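You operate a simulated robot arm through the tools that you are given. There is no shell and no other tool.

You run a simulated two-armed robot. Do the job below in one go: nothing can be reset, and whatever is moved stays where it is left.

TASK
Tip the stones out of the blue hopper into the black bucket.
Fine: close the gate and the valve first, let the hopper down again, then open the valve fully; the pump stays on.

It is judged by the outcome, as a careful person would: the job done as asked, and still so three seconds after it is handed in. It fails if anything else is knocked over, pushed out of place, dropped, spilled or broken.

THE ROBOT
Two 7-joint arms with two-finger grippers on one trunk that stands fixed in place. Base frame: the origin is at the foot of the trunk, x ahead of it, y to its left, z up. Readings come in mm, rad, newtons and seconds.
The left shoulder is at [70, 139, 1305], the right one opposite. With the tool pointing down near the work surface each hand reaches from about 100 to 580 mm from the base axis, measured 20 degrees to its own side. Payload 3.43 kg a hand.
The TCP of each hand is the grasp point between the finger pads, 30 mm short of the fingertips. In the tool frame z runs along the fingers and y along their closing line. The gripper opens to 104 mm; its body begins 57 mm behind the TCP.
Orientation is told as [roll, pitch, yaw] about the base's x, y, z axes, in that order, counted from this pose: with the fingers straight down and closing along the base's y, the tool's x points along the base's -x, its y along +y and its z along -z.

THE INTERFACE
- The arms move only by the tool play_rows. It takes "left_series", "right_series" or both (then of equal length, played together; a hand with none holds still); each is a list of rows, each a list of 7 numbers: the shift along the base's x, y, z in cm, then the turn, a rotation vector about the base's x, y, z in rad, then the opening, from 0 (shut) to 1 (fully open). In form: [[tx, ty, tz, wx, wy, wz, gripper], ...]. A call has 1 to 20 rows; each row shifts and turns the commanded pose from where the row before left it. Each row takes 0.2 s and may step no farther than 50 mm and 0.15 rad from the row before; otherwise, or with a gripper value out of range, the whole call is refused. A pose out of reach is approached as far as the arm can. The call stops where the force on the tool passes 40 N (or 10 N more than at its start, if that is more) or the arm is blocked; 0.2 s more then pass. The fingers move at their own pace (about 45 mm/s each) and stop on an object; they squeeze with about 30 N. The grip force told is the motor's: it shows also when the fingers shut on nothing. Time passes only in rows, and 0.2 s behind the last, so rows that do not move let the fingers close. The reply holds the time, the measured pose of the TCP, the force on the tool along the base axes, the opening and the grip force, in the units named above and with some noise, with the torque about the TCP (base axes, N m) and any sound that the robot's microphone picked up.
- Cameras (640 x 400 px; columns grow to the right, rows downward): "scene" is now at [120.5, -52.1, 1519.5]; the picture's right is [-0.47, -0.88, -0.00], its down [-0.65, 0.35, -0.67] and it looks along [0.59, -0.31, -0.74] (base axes); focal length 275 px, centre (320, 200). "left" rides on the left gripper at [67, -18, -90] in its tool frame; the picture's right is [0.25, 0.97, 0.00], its down [-0.73, 0.19, -0.66] and it looks along [-0.64, 0.17, 0.75] (tool axes); focal length 218 px, centre (320, 200). "right" rides on the right gripper at [67, 18, -90] in its tool frame; the picture's right is [-0.25, 0.97, 0.00], its down [-0.73, -0.19, -0.66] and it looks along [-0.64, -0.17, 0.75] (tool axes); focal length 218 px, centre (320, 200). There is no depth. A picture from a camera that has moved, and an enlarged one, comes with that camera's place and axes in the base frame and with its lens. The place of the scene camera against the robot may be out by one fixed shift of up to 18 mm in any direction.
- camera(camera): a new picture of that camera. The clock stands still meanwhile.
- raise_lower(by): slides the trunk up (or, below 0, down) by that many mm; the arms and the scene camera ride with it, the base frame stays. It gives what a move gives, with no picture.
- turn_head(pan, tilt): turns the head with the scene camera to pan (to the left, within 1.501 rad either way) and tilt (down, from -0.506 to 1.204), counted from straight ahead of the robot. It gives what a move gives.
- inspect(camera, box): a new picture of the part [left, top, right, bottom] of that camera's present view, enlarged. The clock stands still meanwhile.
- finish_job(): hands the job in; it is judged then, once.

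Places have to be worked out from the pictures, the camera data and where the tool is seen. Open the grippers and draw the arms clear of the work before you hand the job in, unless the task says otherwise.

The tools are called after "Request:" as a command line: name --argument value ..., lists and objects as JSON in quotes. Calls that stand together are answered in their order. play_rows: Moves the arms, as the interface text tells. Its arguments: {"type":"object","properties":{"left_series":{"type":"array","items":{"type":"array","items":{"type":"number"}}},"right_series":{"type":"array","items":{"type":"array","items":{"type":"number"}}}},"required":[]} The other tools are called the same way: raise_lower (by) moves the trunk up or down; turn_head (pan, tilt) turns the head that bears the scene camera; camera (camera) takes a picture; inspect (camera, box) takes an enlarged picture of a part of a camera's view; finish_job () hands the job in.

At the start:

```text
clock: 0.0
left_tool_pos: [439.8, -66.1, 1271.4]
left_ee_rot: [0.0, 0.0, 0.0]
left_wrist_force: [0.0, 0.2, -0.8]
left_moment: [0.01, -0.02, 0.01]
left_grip_width: 104.1
left_finger_force: 0.0
right_tool_pos: [307.2, -390.9, 1300.9]
right_ee_rot: [0.002, 0.0, 0.001]
right_wrist_force: [0.0, 1.2, 0.3]
right_moment: [0.02, -0.04, 0.01]
right_grip_width: 104.2
right_finger_force: 0.0
trunk travel left (down, up): [-800.0, 140.0]
head pan, tilt (commanded): [-0.487, 0.834]
```

scene: 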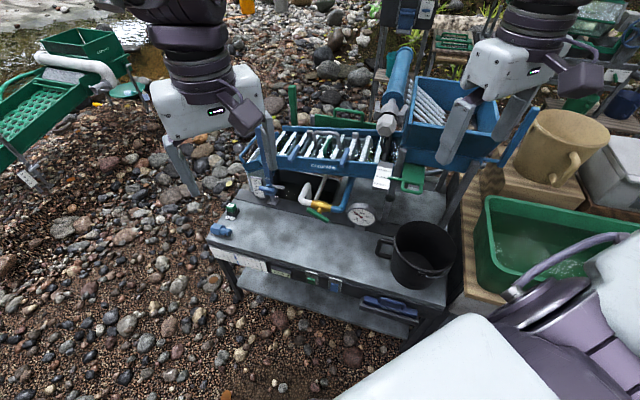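
right: 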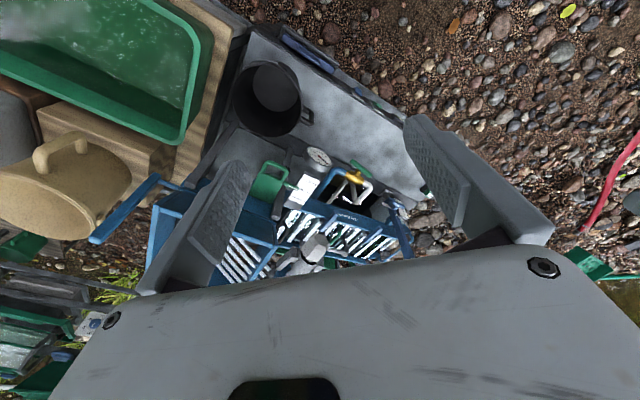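
left: 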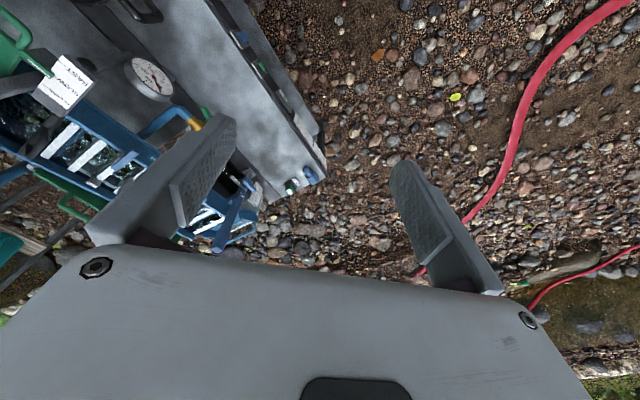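

I begin by looking closely at the machine: the hopper, sluice, valve, gate, and bucket. I take enlarged views before moving anything.

Request:
inspect --camera "scene" --box '[200, 40, 520, 240]'

Request:
inspect --camera "scene" --box '[200, 160, 480, 335]'

Request:
inspect --camera "right" --box '[140, 120, 460, 320]'

Request:
inspect --camera "left" --box '[0, 0, 320, 200]'

```text
2.00 times, centred on (360, 140) of scene
camera zoom: at [120.5, -52.1, 1519.5], right [-0.47, -0.88, 0.0], down [-0.65, 0.35, -0.67], along [0.59, -0.31, -0.74], focal length 549 px, centre (240, 320)
```

zoom: 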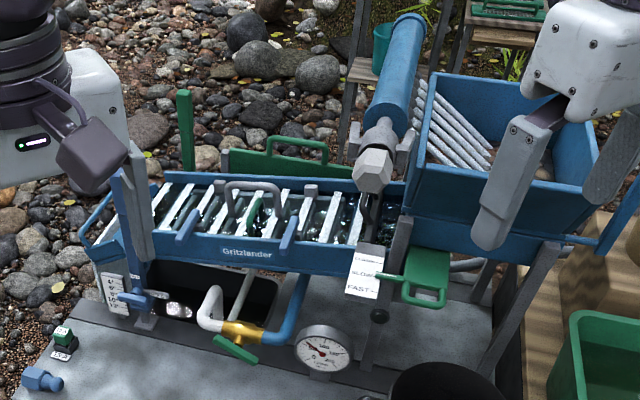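

```text
2.29 times, centred on (340, 248) of scene
camera zoom: at [120.5, -52.1, 1519.5], right [-0.47, -0.88, 0.0], down [-0.65, 0.35, -0.67], along [0.59, -0.31, -0.74], focal length 628 px, centre (274, 91)
```

zoom: 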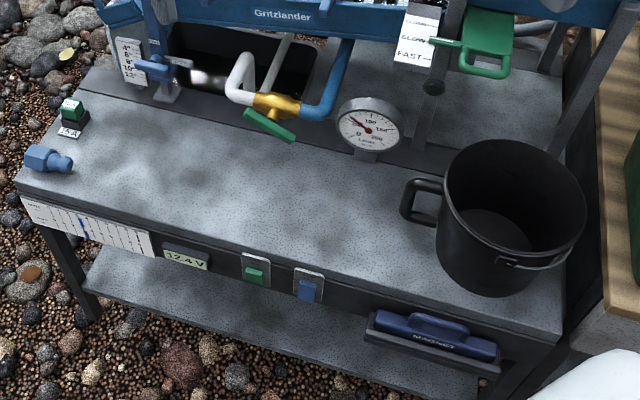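

```text
2.00 times, centred on (300, 220) of right
camera zoom: at [239.8, -372.6, 1390.0], right [0.25, 0.97, 0.0], down [0.73, -0.19, 0.66], along [0.64, -0.17, -0.75], focal length 436 px, centre (360, 160)
```

zoom: 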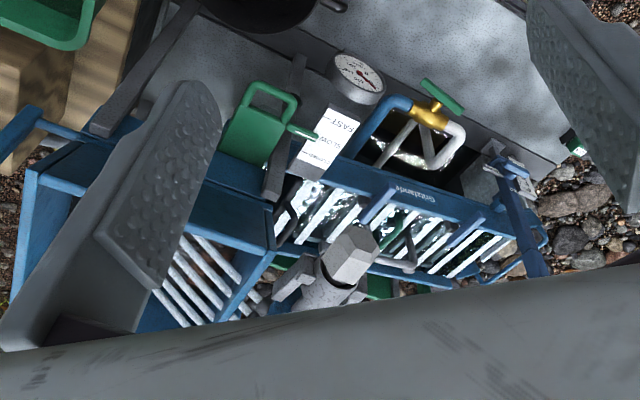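

```text
2.00 times, centred on (160, 100) of left
camera zoom: at [373.2, -83.0, 1362.1], right [-0.25, 0.97, 0.0], down [0.73, 0.19, 0.66], along [0.64, 0.17, -0.75], focal length 436 px, centre (640, 400)
```

zoom: 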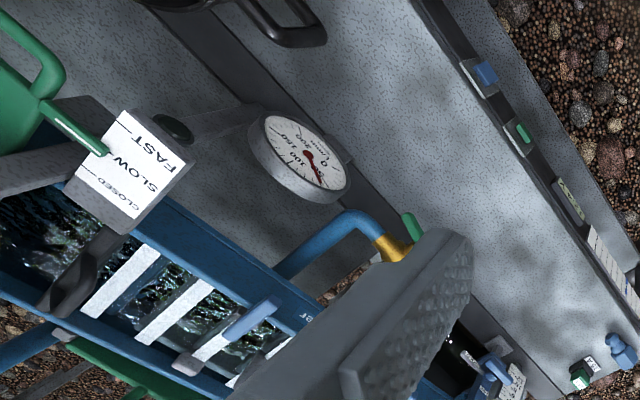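

The machine shows a hopper at upper right with a blue handle, a green gate with a CLOSED/SLOW/FAST scale, a brass valve with a green lever, and a flow gauge. I turn the head toward the hopper to see it without the crop.

Request:
turn_head --pan -0.75 --tilt 0.75

Request:
camera --camera "scene"

Request:
inspect --camera "scene" --box '[200, 60, 460, 222]'

```text
clock: 0.8
left_tool_pos: [440.1, -66.1, 1273.0]
left_ee_rot: [0.0, 0.0, 0.001]
left_wrist_force: [0.6, 0.7, 0.4]
left_moment: [0.01, 0.01, 0.0]
left_grip_width: 103.8
left_finger_force: 0.0
right_tool_pos: [307.1, -390.1, 1300.0]
right_ee_rot: [0.001, 0.0, 0.0]
right_wrist_force: [-0.2, 0.0, -0.3]
right_moment: [0.0, 0.0, 0.01]
right_grip_width: 104.0
right_finger_force: 0.0
trunk travel left (down, up): [-800.0, 140.0]
head pan, tilt (commanded): [-0.75, 0.75]
```

```text
taken
camera scene: at [111.3, -71.6, 1526.2], right [-0.68, -0.73, 0.0], down [-0.5, 0.47, -0.73], along [0.54, -0.5, -0.68], focal length 275 px, centre (320, 200)
```

scene: 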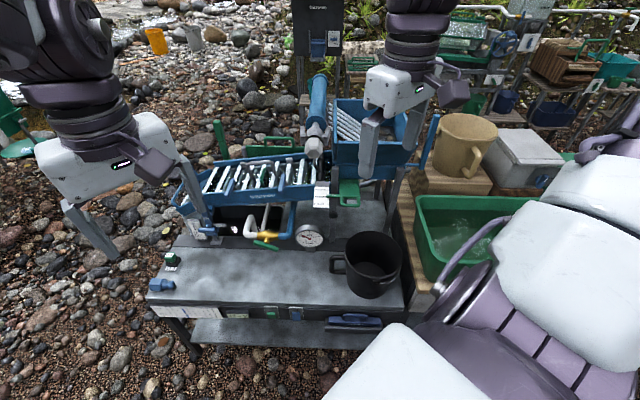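

```text
2.46 times, centred on (330, 141) of scene
camera zoom: at [111.3, -71.6, 1526.2], right [-0.68, -0.73, 0.0], down [-0.5, 0.47, -0.73], along [0.54, -0.5, -0.68], focal length 676 px, centre (295, 345)
```

zoom: 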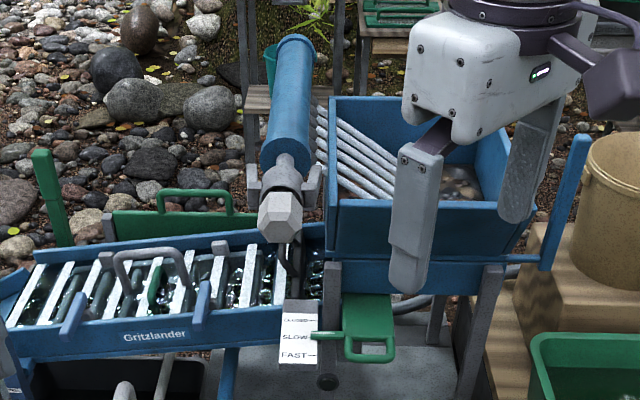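

The right gripper hides the hopper and its handle. I draw the right hand away to the right and back, clear of everything at this height, to look at the hopper.

Request:
play_rows --right_series '[[-2, -4.5, 0, 0, 0, 0, 1], [-2, -4.5, 0, 0, 0, 0, 1], [-2, -4.5, 0, 0, 0, 0, 1], [-2, -4.5, 0, 0, 0, 0, 1], [-2, -4.5, 0, 0, 0, 0, 1]]'

Request:
camera --camera "scene"

Request:
inspect --camera "scene" --box '[280, 60, 480, 185]'

Request:
camera --camera "right"

```text
clock: 2.0
left_tool_pos: [437.7, -67.0, 1272.4]
left_ee_rot: [0.003, -0.001, 0.001]
left_wrist_force: [-0.8, 0.4, 0.2]
left_moment: [0.04, -0.03, -0.03]
left_grip_width: 104.2
left_finger_force: 0.1
right_tool_pos: [206.6, -618.6, 1299.5]
right_ee_rot: [0.004, 0.0, 0.0]
right_wrist_force: [-0.4, -0.5, -0.2]
right_moment: [-0.02, 0.0, 0.01]
right_grip_width: 104.2
right_finger_force: 0.1
trunk travel left (down, up): [-800.0, 140.0]
head pan, tilt (commanded): [-0.75, 0.75]
```

```text
taken
camera scene: at [110.6, -74.2, 1526.2], right [-0.68, -0.73, 0.0], down [-0.5, 0.47, -0.73], along [0.54, -0.5, -0.68], focal length 275 px, centre (320, 200)
```

scene: 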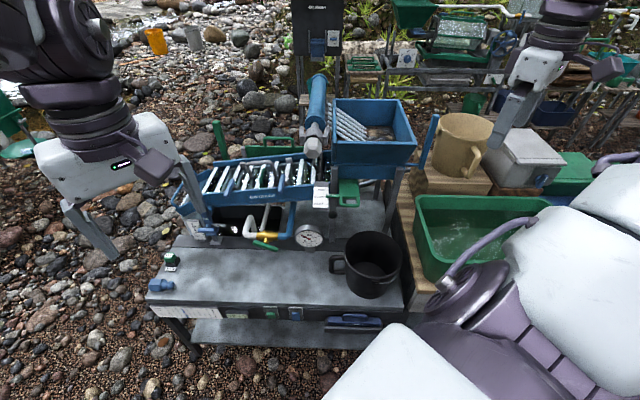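

```text
3.20 times, centred on (380, 122) of scene
camera zoom: at [110.6, -74.2, 1526.2], right [-0.68, -0.73, 0.0], down [-0.5, 0.47, -0.73], along [0.54, -0.5, -0.68], focal length 879 px, centre (128, 448)
```

zoom: 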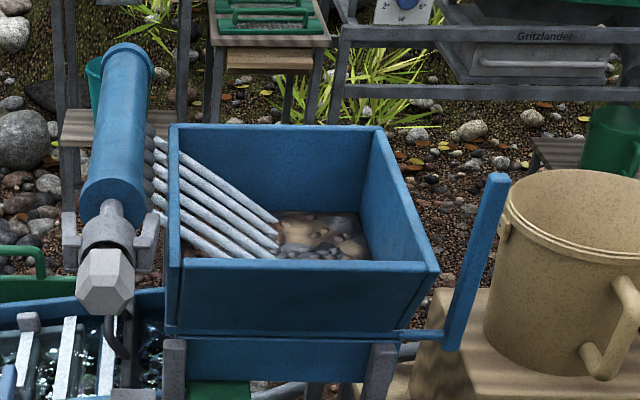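

```text
taken
camera right: at [140.2, -601.0, 1389.1], right [0.25, 0.97, 0.0], down [0.73, -0.19, 0.66], along [0.64, -0.17, -0.75], focal length 218 px, centre (320, 200)
```

right: 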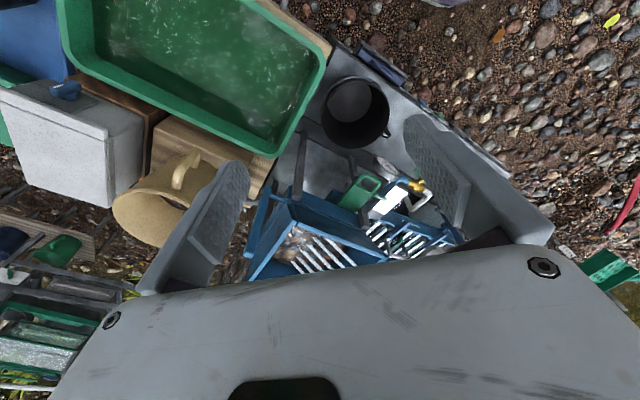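

The hopper now shows clearly: stones on its floor, and a crank-like blue lever on its right on a rod near its front lower edge. I take enlarged right-hand views for triangulation of hopper, lever, bucket and gate.

Request:
inspect --camera "right" --box '[220, 60, 540, 260]'

Request:
inspect --camera "right" --box '[240, 160, 400, 260]'

Request:
inspect --camera "scene" --box '[220, 140, 420, 265]'

Request:
inspect --camera "scene" --box '[140, 220, 420, 395]'

```text
2.00 times, centred on (380, 160) of right
camera zoom: at [140.2, -601.0, 1389.1], right [0.25, 0.97, 0.0], down [0.73, -0.19, 0.66], along [0.64, -0.17, -0.75], focal length 436 px, centre (200, 280)
```

zoom: 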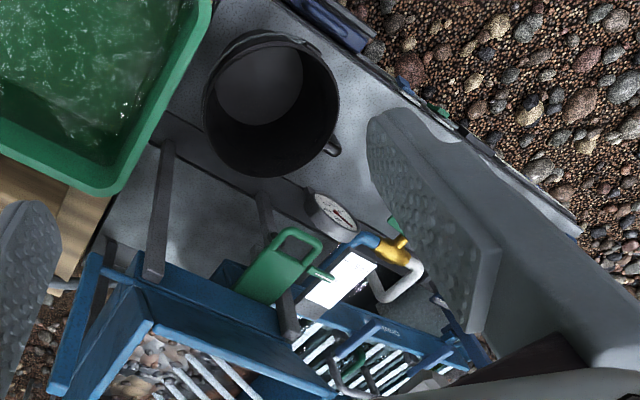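

```text
4.00 times, centred on (320, 210) of right
camera zoom: at [140.2, -601.0, 1389.1], right [0.25, 0.97, 0.0], down [0.73, -0.19, 0.66], along [0.64, -0.17, -0.75], focal length 873 px, centre (320, 160)
```

zoom: 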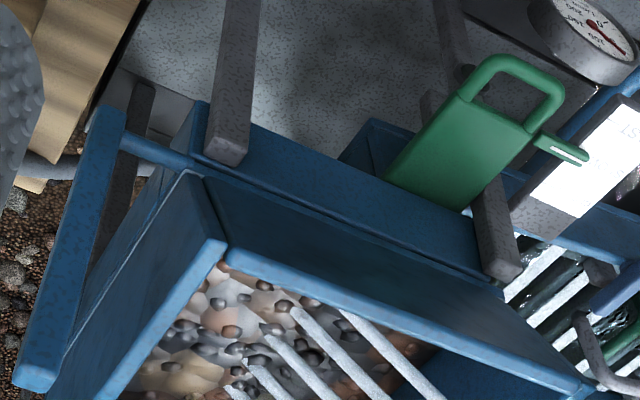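

```text
3.20 times, centred on (320, 202) of scene
camera zoom: at [110.6, -74.2, 1526.2], right [-0.68, -0.73, 0.0], down [-0.5, 0.47, -0.73], along [0.54, -0.5, -0.68], focal length 879 px, centre (320, 192)
```

zoom: 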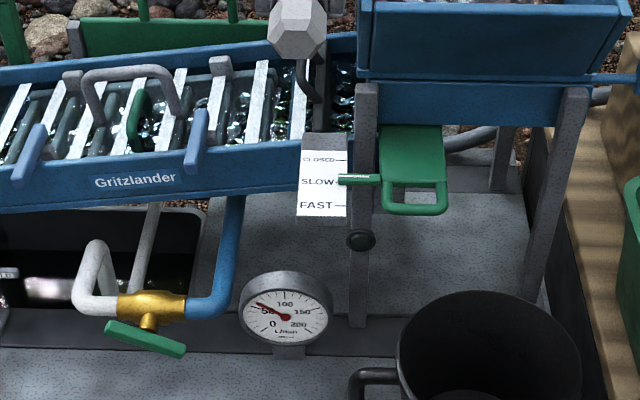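

```text
2.29 times, centred on (280, 308) of scene
camera zoom: at [110.6, -74.2, 1526.2], right [-0.68, -0.73, 0.0], down [-0.5, 0.47, -0.73], along [0.54, -0.5, -0.68], focal length 628 px, centre (411, -46)
```

zoom: 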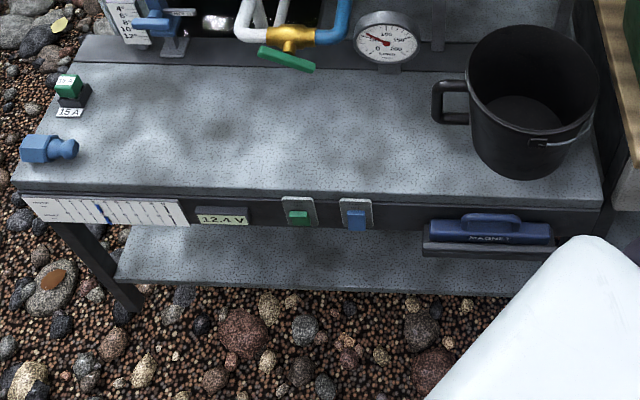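

From triangulation the bench is turned about 45° to the base. I estimate the hopper's front top edge near z≈1110, its lever at about (414..424, -800, 1000..1170), the gate handle near (500,-560,920) and the valve lever near (680,-342,750). I bring the right hand back in and lower the trunk 250 mm to be at working height.

Request:
play_rows --right_series '[[2, 4.5, 0, 0, 0, 0, 1], [2, 4.5, 0, 0, 0, 0, 1], [2, 4.5, 0, 0, 0, 0, 1], [2, 4.5, 0, 0, 0, 0, 1], [2, 4.5, 0, 0, 0, 0, 1], [-1, 4.5, 0, 0, 0, 0, 1], [0, 4.5, 0, 0, 0, 0, 1]]'

Request:
raise_lower --by -250

Request:
camera --camera "scene"

Request:
camera --camera "right"

Request:
camera --camera "left"

```text
clock: 3.6
left_tool_pos: [440.1, -62.9, 1272.6]
left_ee_rot: [-0.001, 0.0, -0.001]
left_wrist_force: [-0.2, 0.1, -0.2]
left_moment: [-0.01, -0.04, -0.03]
left_grip_width: 104.0
left_finger_force: 0.0
right_tool_pos: [296.8, -297.7, 1301.3]
right_ee_rot: [-0.001, 0.001, 0.0]
right_wrist_force: [0.8, -0.6, 0.2]
right_moment: [-0.03, -0.01, 0.03]
right_grip_width: 104.1
right_finger_force: 0.1
trunk travel left (down, up): [-800.0, 140.0]
head pan, tilt (commanded): [-0.75, 0.75]
```

```text
clock: 6.2
left_tool_pos: [439.9, -64.3, 1022.6]
left_ee_rot: [0.001, -0.002, 0.001]
left_wrist_force: [0.4, -0.2, -0.1]
left_moment: [0.01, 0.04, 0.0]
left_grip_width: 104.0
left_finger_force: 0.1
right_tool_pos: [298.6, -299.6, 1052.0]
right_ee_rot: [0.0, -0.003, -0.001]
right_wrist_force: [-0.8, 0.3, 0.7]
right_moment: [-0.02, 0.0, 0.0]
right_grip_width: 104.0
right_finger_force: 0.0
trunk travel left (down, up): [-550.0, 390.0]
head pan, tilt (commanded): [-0.75, 0.75]
```

```text
taken
camera scene: at [111.1, -71.5, 1276.3], right [-0.68, -0.73, 0.0], down [-0.5, 0.47, -0.73], along [0.53, -0.5, -0.68], focal length 275 px, centre (320, 200)
```

scene: 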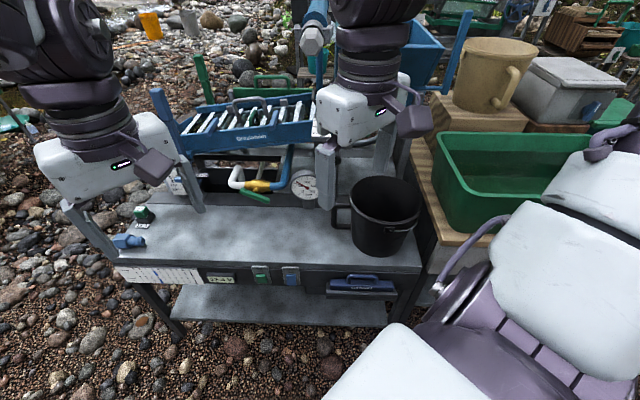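

```text
taken
camera right: at [231.5, -282.7, 1141.3], right [0.25, 0.97, 0.0], down [0.73, -0.19, 0.66], along [0.64, -0.17, -0.75], focal length 218 px, centre (320, 200)
```

right: 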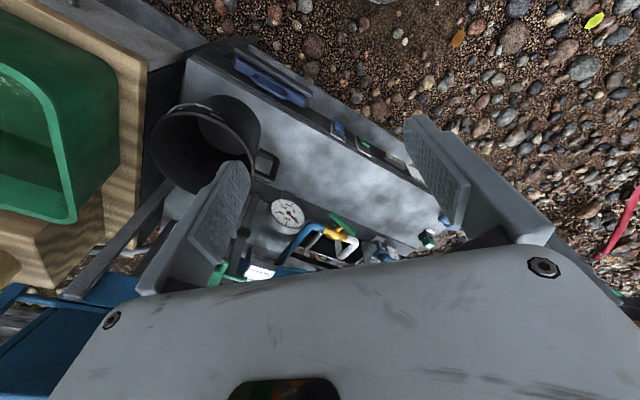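

```text
taken
camera left: at [373.1, -82.9, 1112.2], right [-0.25, 0.97, 0.0], down [0.73, 0.19, 0.66], along [0.64, 0.17, -0.75], focal length 218 px, centre (320, 200)
```

left: 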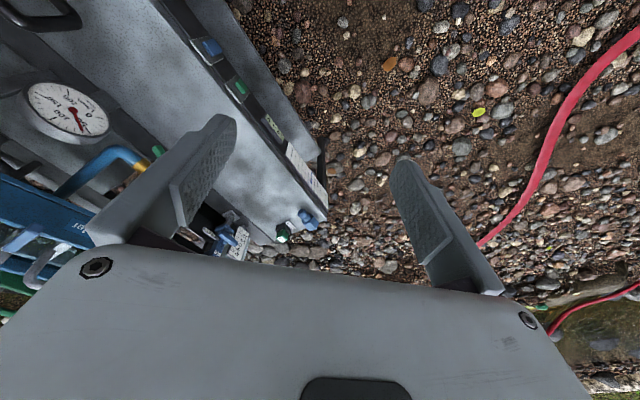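

The trunk is lowered; from the left camera's two heights, the bench top is about z≈640 and the gauge at (611,-475,722). I zoom in on bucket, valve, gate and the sluice from the current positions.

Request:
inspect --camera "right" --box '[120, 80, 440, 280]'

Request:
inspect --camera "scene" --box '[160, 60, 360, 220]'

Request:
inspect --camera "scene" --box '[320, 20, 520, 270]'

```text
2.00 times, centred on (280, 180) of right
camera zoom: at [231.5, -282.7, 1141.3], right [0.25, 0.97, 0.0], down [0.73, -0.19, 0.66], along [0.64, -0.17, -0.75], focal length 436 px, centre (400, 240)
```

zoom: 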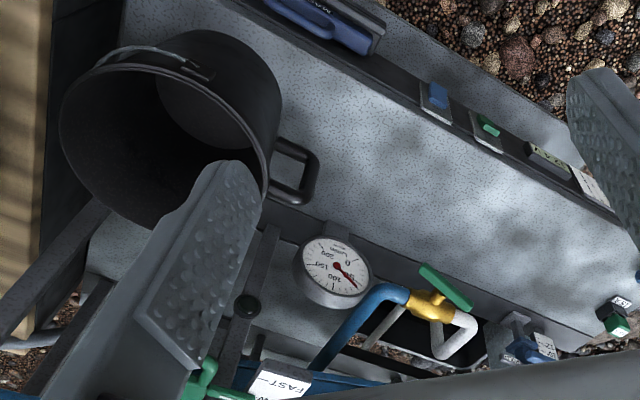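

```text
2.50 times, centred on (260, 140) of scene
camera zoom: at [111.1, -71.5, 1276.3], right [-0.68, -0.73, 0.0], down [-0.5, 0.47, -0.73], along [0.53, -0.5, -0.68], focal length 687 px, centre (470, 350)
```

zoom: 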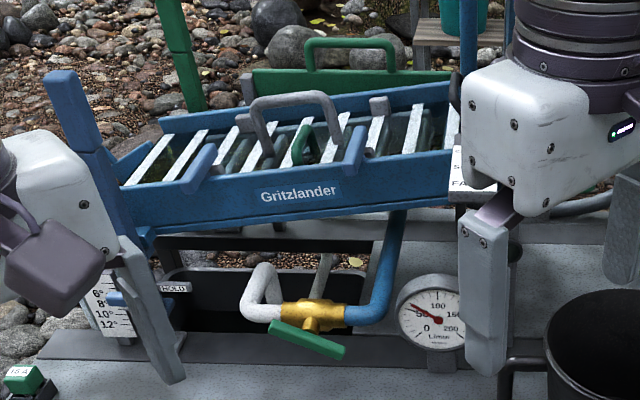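

```text
1.60 times, centred on (420, 145) of scene
camera zoom: at [111.1, -71.5, 1276.3], right [-0.68, -0.73, 0.0], down [-0.5, 0.47, -0.73], along [0.53, -0.5, -0.68], focal length 439 px, centre (160, 288)
```

zoom: 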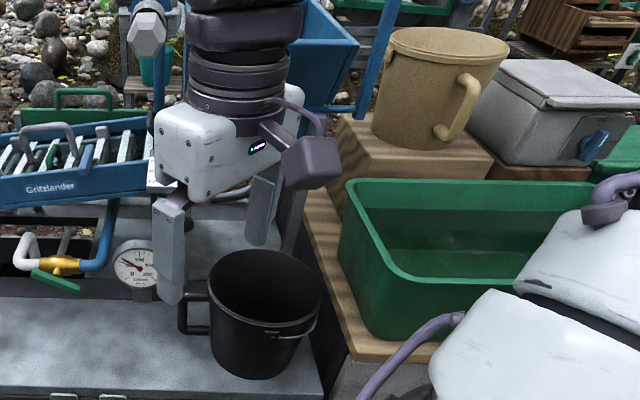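

I want a close look at the valve lever from the right-hand camera. I park the left hand farther left and bring the right hand over toward the valve, well above the bench.

Request:
play_rows --left_series '[[-2, 4.5, 0, 0, 0, 0, 1], [-2, 4.5, 0, 0, 0, 0, 1], [-2, 4.5, 0, 0, 0, 0, 1], [-2, 4.5, 0, 0, 0, 0, 1], [-2, 4.5, 0, 0, 0, 0, 1]]' --right_series '[[0, 0, 0, 0, 0, 0, 1], [4, 1, -1, 0, 0, 0, 1], [4, 1, -1, 0, 0, 0, 1], [4, 1, -1, 0, 0, 0, 1], [4, 1, -1, 0, 0, 0, 1]]'

Request:
camera --camera "right"

Request:
inspect --camera "right" --box '[220, 120, 420, 245]'

Request:
camera --camera "scene"

```text
clock: 7.4
left_tool_pos: [342.1, 162.9, 1023.3]
left_ee_rot: [-0.002, 0.001, 0.001]
left_wrist_force: [0.2, -0.2, 0.3]
left_moment: [-0.05, 0.06, -0.03]
left_grip_width: 103.9
left_finger_force: 0.0
right_tool_pos: [460.5, -256.8, 1010.5]
right_ee_rot: [-0.001, 0.003, 0.001]
right_wrist_force: [0.4, 0.0, 0.6]
right_moment: [-0.01, 0.05, -0.02]
right_grip_width: 104.0
right_finger_force: 0.0
trunk travel left (down, up): [-550.0, 390.0]
head pan, tilt (commanded): [-0.75, 0.75]
```

```text
taken
camera right: at [393.2, -239.7, 1100.2], right [0.25, 0.97, 0.0], down [0.73, -0.19, 0.66], along [0.63, -0.17, -0.76], focal length 218 px, centre (320, 200)
```

right: 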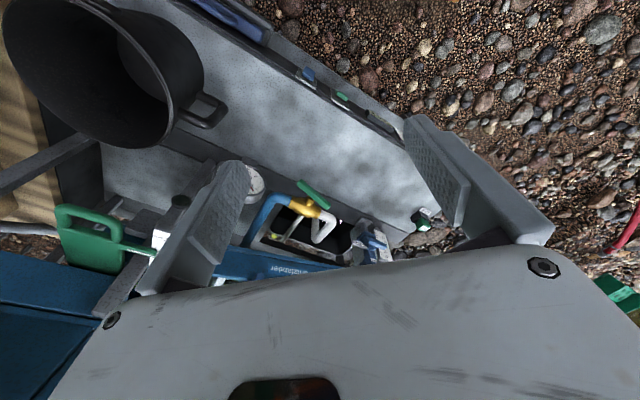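

```text
3.20 times, centred on (320, 182) of right
camera zoom: at [393.2, -239.7, 1100.2], right [0.25, 0.97, 0.0], down [0.73, -0.19, 0.66], along [0.63, -0.17, -0.76], focal length 698 px, centre (320, 256)
```

zoom: 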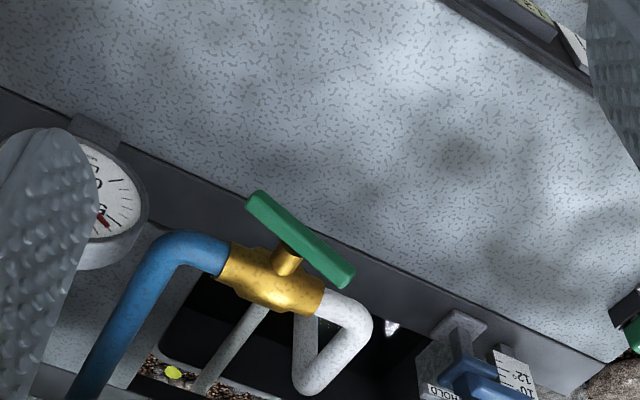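

```text
taken
camera scene: at [113.9, -68.1, 1276.1], right [-0.68, -0.73, 0.0], down [-0.5, 0.46, -0.73], along [0.53, -0.5, -0.68], focal length 275 px, centre (320, 200)
```

scene: 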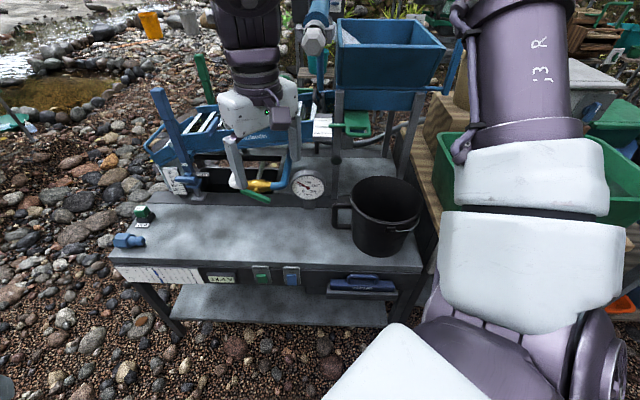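

The valve's stem points to the bench front and the lever stands about 30° off the pipe (left end up), with flow at about 50. Now I zoom onto the hopper and its lever from this lower head position.

Request:
inspect --camera "scene" --box '[300, 0, 480, 112]'

Request:
inspect --camera "scene" --box '[280, 90, 440, 190]'

Request:
inspect --camera "scene" --box '[320, 160, 480, 260]'

```text
3.56 times, centred on (390, 56) of scene
camera zoom: at [113.9, -68.1, 1276.1], right [-0.68, -0.73, 0.0], down [-0.5, 0.46, -0.73], along [0.53, -0.5, -0.68], focal length 976 px, centre (71, 712)
```

zoom: 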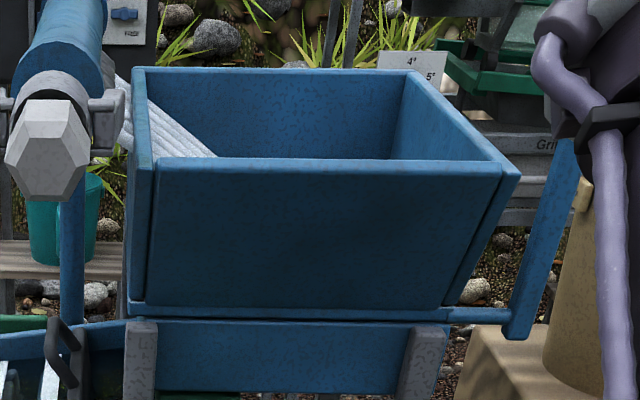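

```text
4.00 times, centred on (360, 140) of scene
camera zoom: at [113.9, -68.1, 1276.1], right [-0.68, -0.73, 0.0], down [-0.5, 0.46, -0.73], along [0.53, -0.5, -0.68], focal length 1099 px, centre (160, 440)
```

zoom: 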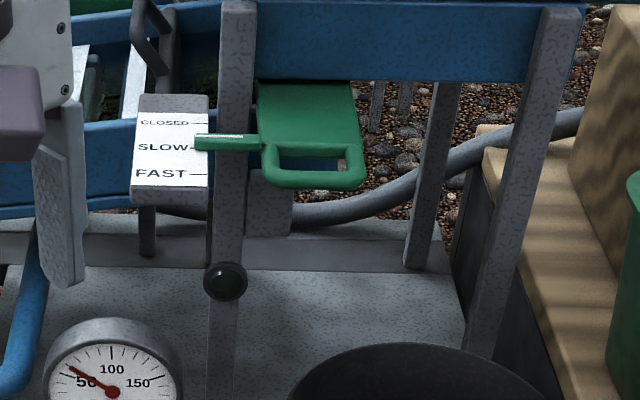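

```text
4.00 times, centred on (400, 210) of scene
camera zoom: at [113.9, -68.1, 1276.1], right [-0.68, -0.73, 0.0], down [-0.5, 0.46, -0.73], along [0.53, -0.5, -0.68], focal length 1099 px, centre (0, 160)
```

zoom: 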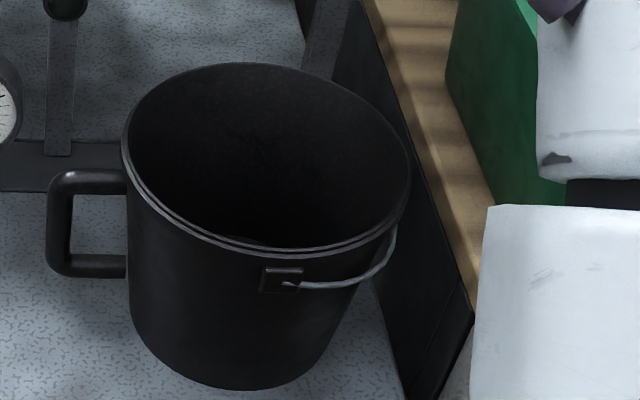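

Next I zoom the right-hand camera onto the gate handle to triangulate it together with the scene view.

Request:
inspect --camera "right" --box '[0, 160, 192, 280]'

Request:
inspect --camera "scene" --box '[210, 140, 370, 240]'

```text
3.33 times, centred on (96, 220) of right
camera zoom: at [393.2, -239.7, 1100.2], right [0.25, 0.97, 0.0], down [0.73, -0.19, 0.66], along [0.63, -0.17, -0.76], focal length 728 px, centre (1067, 133)
```

zoom: 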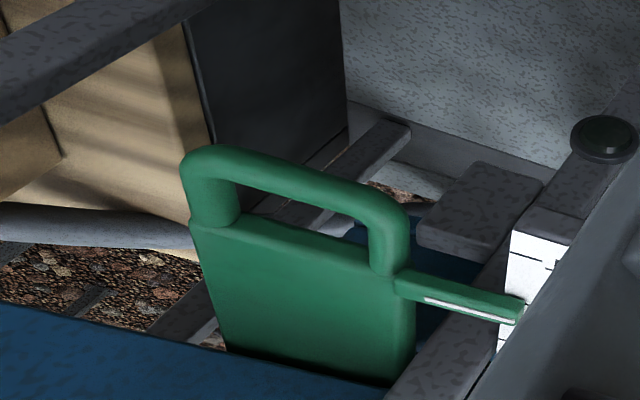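

```text
4.00 times, centred on (290, 190) of scene
camera zoom: at [113.9, -68.1, 1276.1], right [-0.68, -0.73, 0.0], down [-0.5, 0.46, -0.73], along [0.53, -0.5, -0.68], focal length 1099 px, centre (440, 240)
```

zoom: 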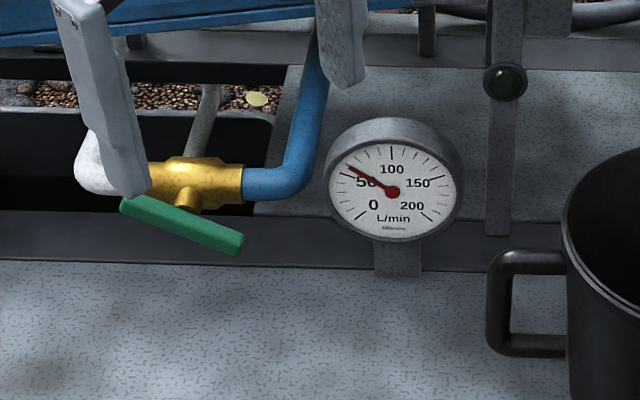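

Using hand-camera pairs the gate's front bar is at about (505,-558,910), the hopper rim's front corners at (417,-720,1110) and (591,-562,1102), and the bucket rim centre near (380,-563,763). Before choosing the bucket position I want to see inside the hopper from above, so I raise the trunk and bring the right camera over the hopper.

Request:
raise_lower --by 390

Request:
play_rows --right_series '[[-3, -4, 0, 0, 0, 0, 1], [-3, -4, 0, 0, 0, 0, 1], [-3, -4, 0, 0, 0, 0, 1], [-3, -4, 0, 0, 0, 0, 1], [-2, -4, 0, 0, 0, 0, 1], [-2, -4, 0, 0, 0, 0, 1], [0, -4, 0, 0, 0, 0, 1]]'

Request:
camera --camera "right"

Request:
inspect --camera "right" --box '[220, 120, 420, 245]'

Request:
camera --camera "scene"

```text
clock: 11.1
left_tool_pos: [340.7, 159.9, 1414.6]
left_ee_rot: [-0.002, -0.001, 0.0]
left_wrist_force: [-0.4, 0.4, 0.0]
left_moment: [-0.01, 0.0, 0.01]
left_grip_width: 104.2
left_finger_force: 0.1
right_tool_pos: [457.4, -261.2, 1400.1]
right_ee_rot: [0.0, -0.001, 0.0]
right_wrist_force: [-0.2, -0.2, 0.0]
right_moment: [0.0, -0.07, -0.01]
right_grip_width: 104.0
right_finger_force: 0.0
trunk travel left (down, up): [-940.0, 0.0]
head pan, tilt (commanded): [-0.75, 0.75]
```

```text
clock: 12.7
left_tool_pos: [342.4, 157.8, 1414.0]
left_ee_rot: [0.0, 0.0, 0.0]
left_wrist_force: [-0.3, -0.4, 0.5]
left_moment: [0.02, 0.04, -0.03]
left_grip_width: 104.1
left_finger_force: 0.1
right_tool_pos: [297.3, -543.2, 1400.0]
right_ee_rot: [0.003, 0.001, 0.0]
right_wrist_force: [-0.2, 0.2, 0.6]
right_moment: [0.01, 0.02, 0.0]
right_grip_width: 104.1
right_finger_force: 0.1
trunk travel left (down, up): [-940.0, 0.0]
head pan, tilt (commanded): [-0.75, 0.75]
```

```text
taken
camera right: at [231.1, -525.2, 1488.8], right [0.25, 0.97, 0.0], down [0.73, -0.19, 0.66], along [0.64, -0.16, -0.75], focal length 218 px, centre (320, 200)
```

right: 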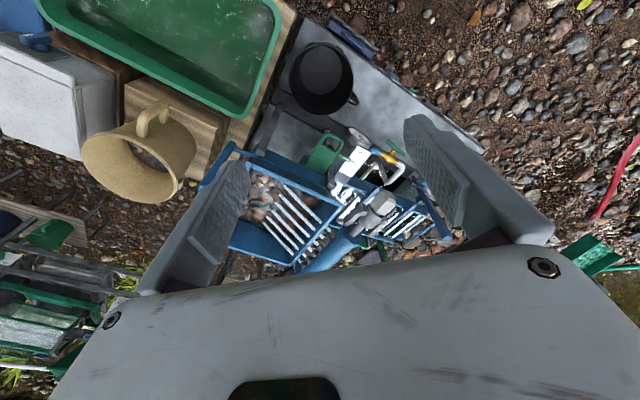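

```text
3.20 times, centred on (320, 182) of right
camera zoom: at [231.1, -525.2, 1488.8], right [0.25, 0.97, 0.0], down [0.73, -0.19, 0.66], along [0.64, -0.16, -0.75], focal length 698 px, centre (320, 256)
```

zoom: 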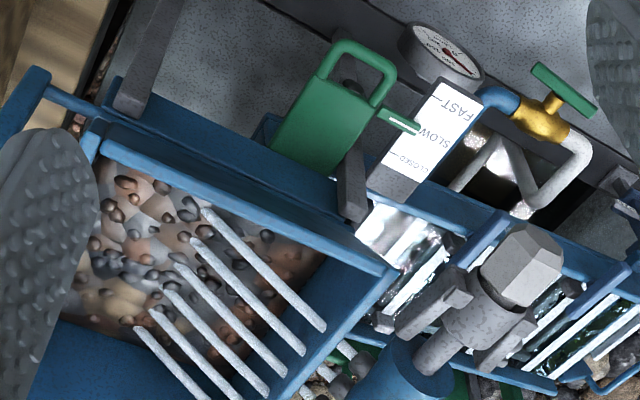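

```text
taken
camera scene: at [112.1, -72.6, 1666.1], right [-0.68, -0.73, 0.0], down [-0.5, 0.47, -0.73], along [0.53, -0.5, -0.68], focal length 275 px, centre (320, 200)
```

scene: 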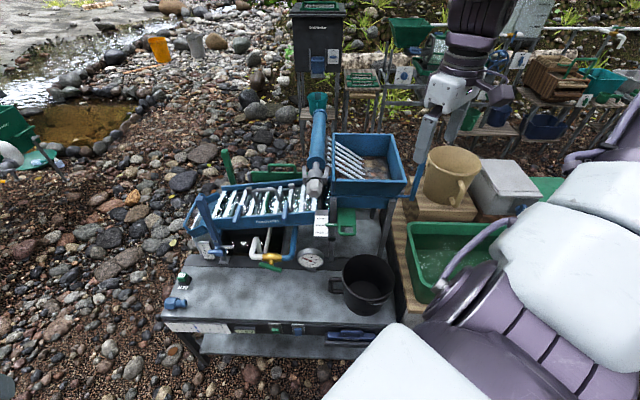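

Seen from above, the stones cover most of the hopper's width (about l = −172…−12 along the bench), centred roughly 35 mm left of the bucket's centre, so the bucket probably needs shifting. I go back down, first pulling the hand away from the hopper, then examine bucket base and bench strip.

Request:
play_rows --right_series '[[0, 4.5, 0, 0, 0, 0, 1], [0, 4.5, 0, 0, 0, 0, 1], [0, 4.5, 0, 0, 0, 0, 1], [0, 4.5, 0, 0, 0, 0, 1], [0, 4.5, 0, 0, 0, 0, 1]]'

Request:
raise_lower --by -390

Request:
camera --camera "right"

Request:
inspect --camera "right" --box '[120, 60, 360, 210]'

Request:
camera --camera "scene"

```text
clock: 13.9
left_tool_pos: [341.1, 162.1, 1414.7]
left_ee_rot: [-0.001, -0.001, -0.002]
left_wrist_force: [0.6, 0.2, -0.5]
left_moment: [-0.03, -0.02, -0.03]
left_grip_width: 104.0
left_finger_force: 0.0
right_tool_pos: [296.4, -310.8, 1401.8]
right_ee_rot: [-0.001, 0.0, 0.0]
right_wrist_force: [0.1, 0.5, 1.5]
right_moment: [-0.02, -0.01, -0.02]
right_grip_width: 104.0
right_finger_force: 0.1
trunk travel left (down, up): [-940.0, 0.0]
head pan, tilt (commanded): [-0.75, 0.75]
```

```text
clock: 17.7
left_tool_pos: [340.7, 159.8, 1025.2]
left_ee_rot: [0.0, 0.0, 0.001]
left_wrist_force: [0.1, -0.9, -0.3]
left_moment: [0.0, 0.0, -0.03]
left_grip_width: 104.1
left_finger_force: 0.1
right_tool_pos: [296.8, -316.2, 1011.2]
right_ee_rot: [0.002, 0.0, -0.001]
right_wrist_force: [-0.2, 0.3, 0.6]
right_moment: [-0.01, 0.02, -0.02]
right_grip_width: 104.0
right_finger_force: 0.1
trunk travel left (down, up): [-550.0, 390.0]
head pan, tilt (commanded): [-0.75, 0.75]
```

```text
taken
camera right: at [229.5, -298.4, 1101.2], right [0.25, 0.97, 0.0], down [0.73, -0.19, 0.66], along [0.64, -0.17, -0.75], focal length 218 px, centre (320, 200)
```

right: 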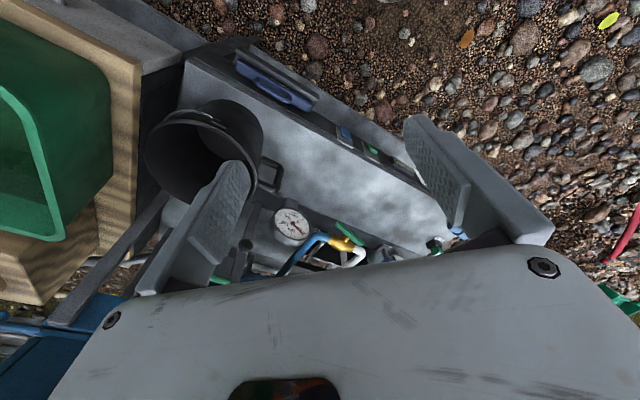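

```text
2.67 times, centred on (240, 135) of right
camera zoom: at [229.5, -298.4, 1101.2], right [0.25, 0.97, 0.0], down [0.73, -0.19, 0.66], along [0.64, -0.17, -0.75], focal length 582 px, centre (533, 373)
```

zoom: 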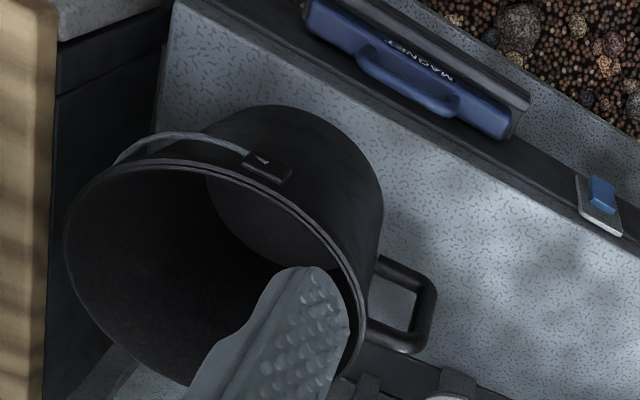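

```text
taken
camera scene: at [111.1, -71.5, 1276.3], right [-0.68, -0.73, 0.0], down [-0.5, 0.47, -0.73], along [0.53, -0.5, -0.68], focal length 275 px, centre (320, 200)
```

scene: 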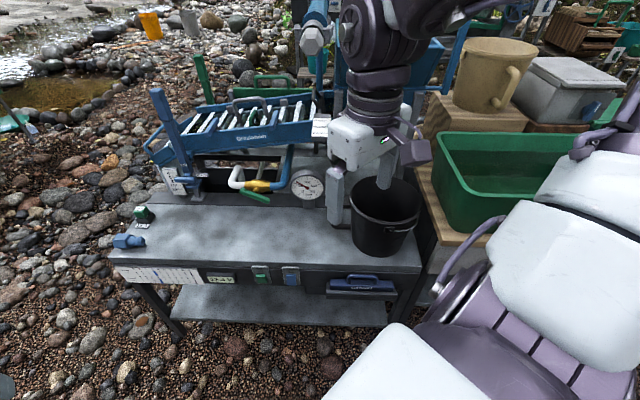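

I check whether the dark strip behind the bucket is raised above the bench top, since it would limit how far back the bucket can slide.

Request:
inspect --camera "scene" --box '[160, 170, 260, 232]'

Request:
inspect --camera "scene" --box '[290, 170, 390, 232]'

Request:
inspect --camera "right" --box '[240, 160, 400, 260]'

```text
6.40 times, centred on (210, 201) of scene
camera zoom: at [111.1, -71.5, 1276.3], right [-0.68, -0.73, 0.0], down [-0.5, 0.47, -0.73], along [0.53, -0.5, -0.68], focal length 1758 px, centre (1024, 194)
```

zoom: 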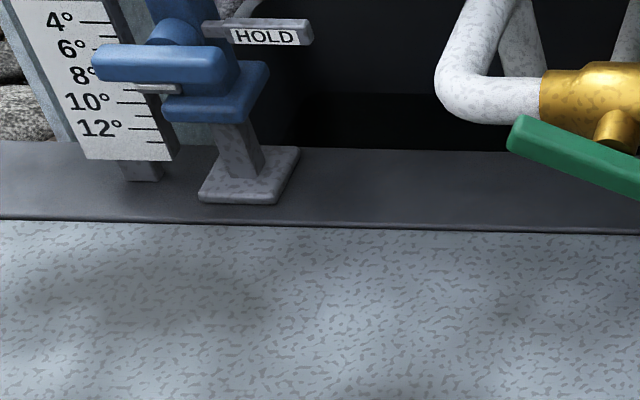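

```text
6.40 times, centred on (340, 201) of scene
camera zoom: at [111.1, -71.5, 1276.3], right [-0.68, -0.73, 0.0], down [-0.5, 0.47, -0.73], along [0.53, -0.5, -0.68], focal length 1758 px, centre (192, 194)
```

zoom: 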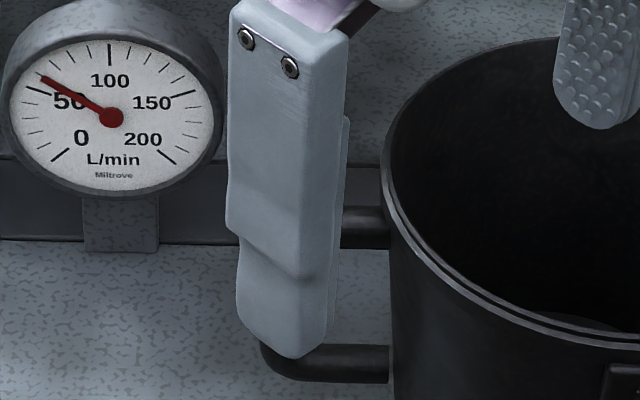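

```text
4.00 times, centred on (320, 210) of right
camera zoom: at [229.5, -298.4, 1101.2], right [0.25, 0.97, 0.0], down [0.73, -0.19, 0.66], along [0.64, -0.17, -0.75], focal length 873 px, centre (320, 160)
```

zoom: 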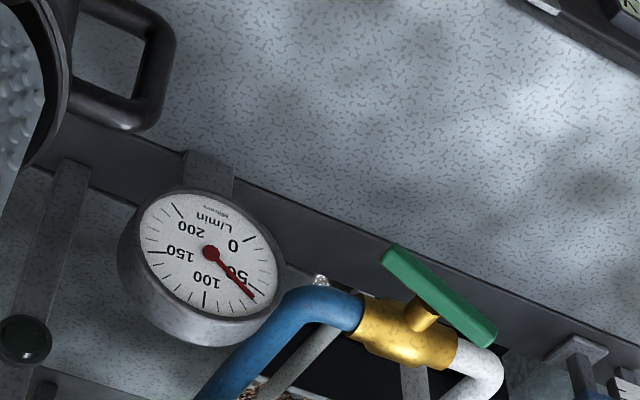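

The strip is a slightly raised bar touching the bucket's rear, so the bucket can only be shifted along the bench. First the gate: I turn the right hand to point horizontally toward the bench's back (yaw −45°, tilt up 90°), fingers shut, and bring it to about 80 mm in front of the gate bar.

Request:
play_rows --right_series '[[0.76, -0.96, -0.3, 0, 0, -0.131, 0.5], [0.76, -0.96, -0.3, 0, 0, -0.131, 0], [0.76, -0.96, -0.3, 0, 0, -0.131, 0], [0.76, -0.96, -0.3, 0, 0, -0.131, 0], [0.76, -0.96, -0.3, 0, 0, -0.131, 0], [0.76, -0.96, -0.3, 0, 0, -0.131, 0], [0.76, -0.96, -0.3, -0.101, -0.101, 0, 0], [0.76, -0.96, -0.3, -0.101, -0.101, 0, 0], [0.76, -0.96, -0.3, -0.101, -0.101, 0, 0], [0.76, -0.96, -0.3, -0.101, -0.101, 0, 0], [0.76, -0.96, -0.3, -0.101, -0.101, 0, 0], [0.76, -0.96, -0.3, -0.101, -0.101, 0, 0], [0.76, -0.96, -0.3, -0.101, -0.101, 0, 0], [0.76, -0.96, -0.3, -0.101, -0.101, 0, 0], [0.76, -0.96, -0.3, -0.101, -0.101, 0, 0], [0.76, -0.96, -0.3, -0.101, -0.101, 0, 0], [0.76, -0.96, -0.3, -0.101, -0.101, 0, 0]]'

Request:
camera --camera "scene"

Request:
camera --camera "right"

```text
clock: 21.3
left_tool_pos: [341.3, 159.5, 1024.6]
left_ee_rot: [0.001, 0.0, 0.002]
left_wrist_force: [0.3, 0.0, -0.2]
left_moment: [-0.03, 0.04, -0.01]
left_grip_width: 103.7
left_finger_force: 0.0
right_tool_pos: [374.0, -569.7, 1027.9]
right_ee_rot: [-0.947, -1.407, 0.167]
right_wrist_force: [-1.2, 1.3, -0.3]
right_moment: [0.0, 0.03, -0.01]
right_grip_width: 0.0
right_finger_force: 30.1
right hand out of reach, approached as far as the arm can: row 3, 4, 5, 6, 8, 9, 10, 11, 12, 13, 14, 17
trunk travel left (down, up): [-550.0, 390.0]
head pan, tilt (commanded): [-0.75, 0.75]
```

```text
taken
camera scene: at [111.2, -71.5, 1276.3], right [-0.68, -0.73, 0.0], down [-0.5, 0.46, -0.73], along [0.53, -0.5, -0.68], focal length 275 px, centre (320, 200)
```

scene: 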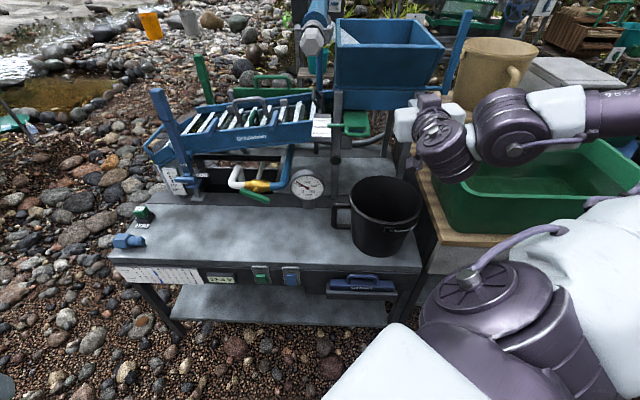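

```text
taken
camera right: at [311.7, -495.3, 968.6], right [0.71, 0.69, 0.12], down [-0.48, 0.35, 0.81], along [0.52, -0.63, 0.58], focal length 218 px, centre (320, 200)
```

right: 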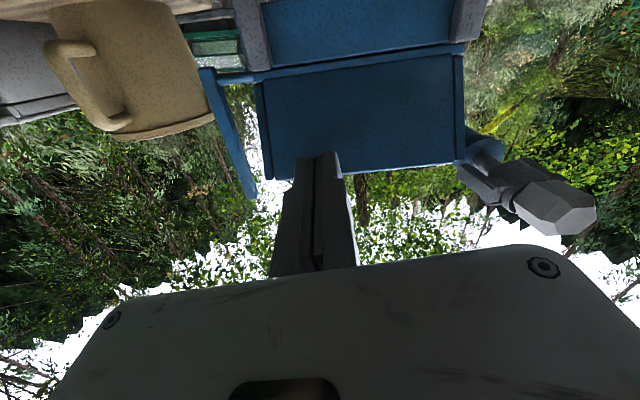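

The arm had trouble folding in close and ended at (374,-570,1028), with the tool nearly horizontal toward the back. I play a still row to see where the commanded pose settles.

Request:
play_rows --right_series '[[0, 0, 0, 0, 0, 0, 0], [0, 0, 0, 0, 0, 0, 0]]'

Request:
camera --camera "left"

```text
clock: 21.9
left_tool_pos: [341.0, 160.2, 1023.1]
left_ee_rot: [-0.003, -0.001, -0.001]
left_wrist_force: [-0.4, 0.9, -0.4]
left_moment: [-0.01, 0.02, 0.0]
left_grip_width: 104.0
left_finger_force: 0.0
right_tool_pos: [373.6, -568.6, 1029.9]
right_ee_rot: [-0.949, -1.411, 0.168]
right_wrist_force: [0.2, 1.1, 0.9]
right_moment: [0.02, 0.05, 0.0]
right_grip_width: 0.0
right_finger_force: 29.8
trunk travel left (down, up): [-550.0, 390.0]
head pan, tilt (commanded): [-0.75, 0.75]
```

```text
taken
camera left: at [274.2, 142.3, 1114.3], right [-0.25, 0.97, 0.0], down [0.73, 0.19, 0.66], along [0.64, 0.17, -0.75], focal length 218 px, centre (320, 200)
```

left: 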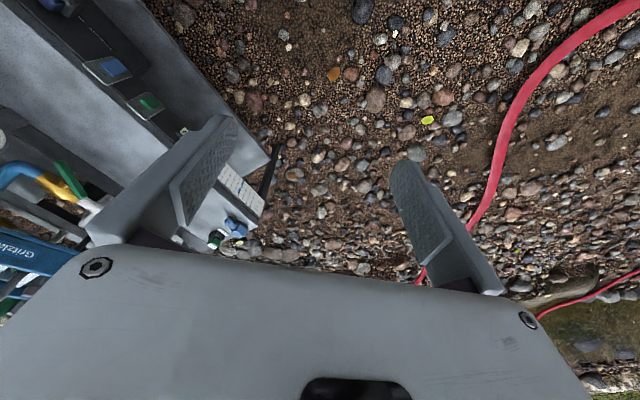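

The command now equals the reached pose: TCP at s≈666, l≈−138, z≈1030. The elbow has gone far to the right over the green tub, so I pan the head right to see its clearance before lowering.

Request:
turn_head --pan -1.15 --tilt 0.7

Request:
camera --camera "scene"

```text
clock: 22.7
left_tool_pos: [340.3, 158.5, 1023.0]
left_ee_rot: [-0.002, 0.001, 0.001]
left_wrist_force: [-0.4, 0.2, 0.0]
left_moment: [-0.01, 0.03, -0.01]
left_grip_width: 104.1
left_finger_force: 0.0
right_tool_pos: [372.8, -568.8, 1028.7]
right_ee_rot: [-0.94, -1.409, 0.159]
right_wrist_force: [0.2, -0.3, 0.2]
right_moment: [0.02, -0.01, -0.05]
right_grip_width: 0.0
right_finger_force: 29.9
trunk travel left (down, up): [-550.0, 390.0]
head pan, tilt (commanded): [-1.15, 0.7]
```

```text
taken
camera scene: at [85.3, -92.7, 1280.5], right [-0.91, -0.41, 0.0], down [-0.26, 0.59, -0.76], along [0.31, -0.7, -0.64], focal length 275 px, centre (320, 200)
```

scene: 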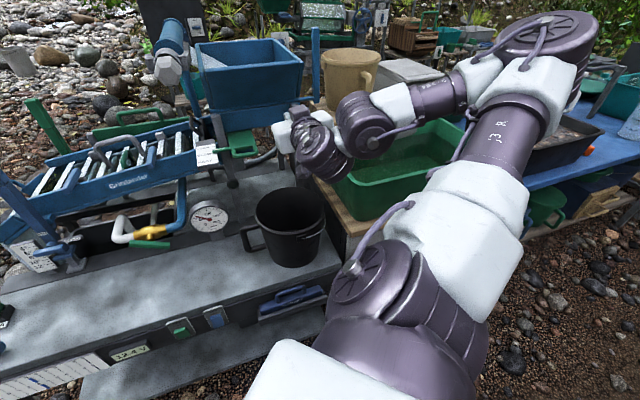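

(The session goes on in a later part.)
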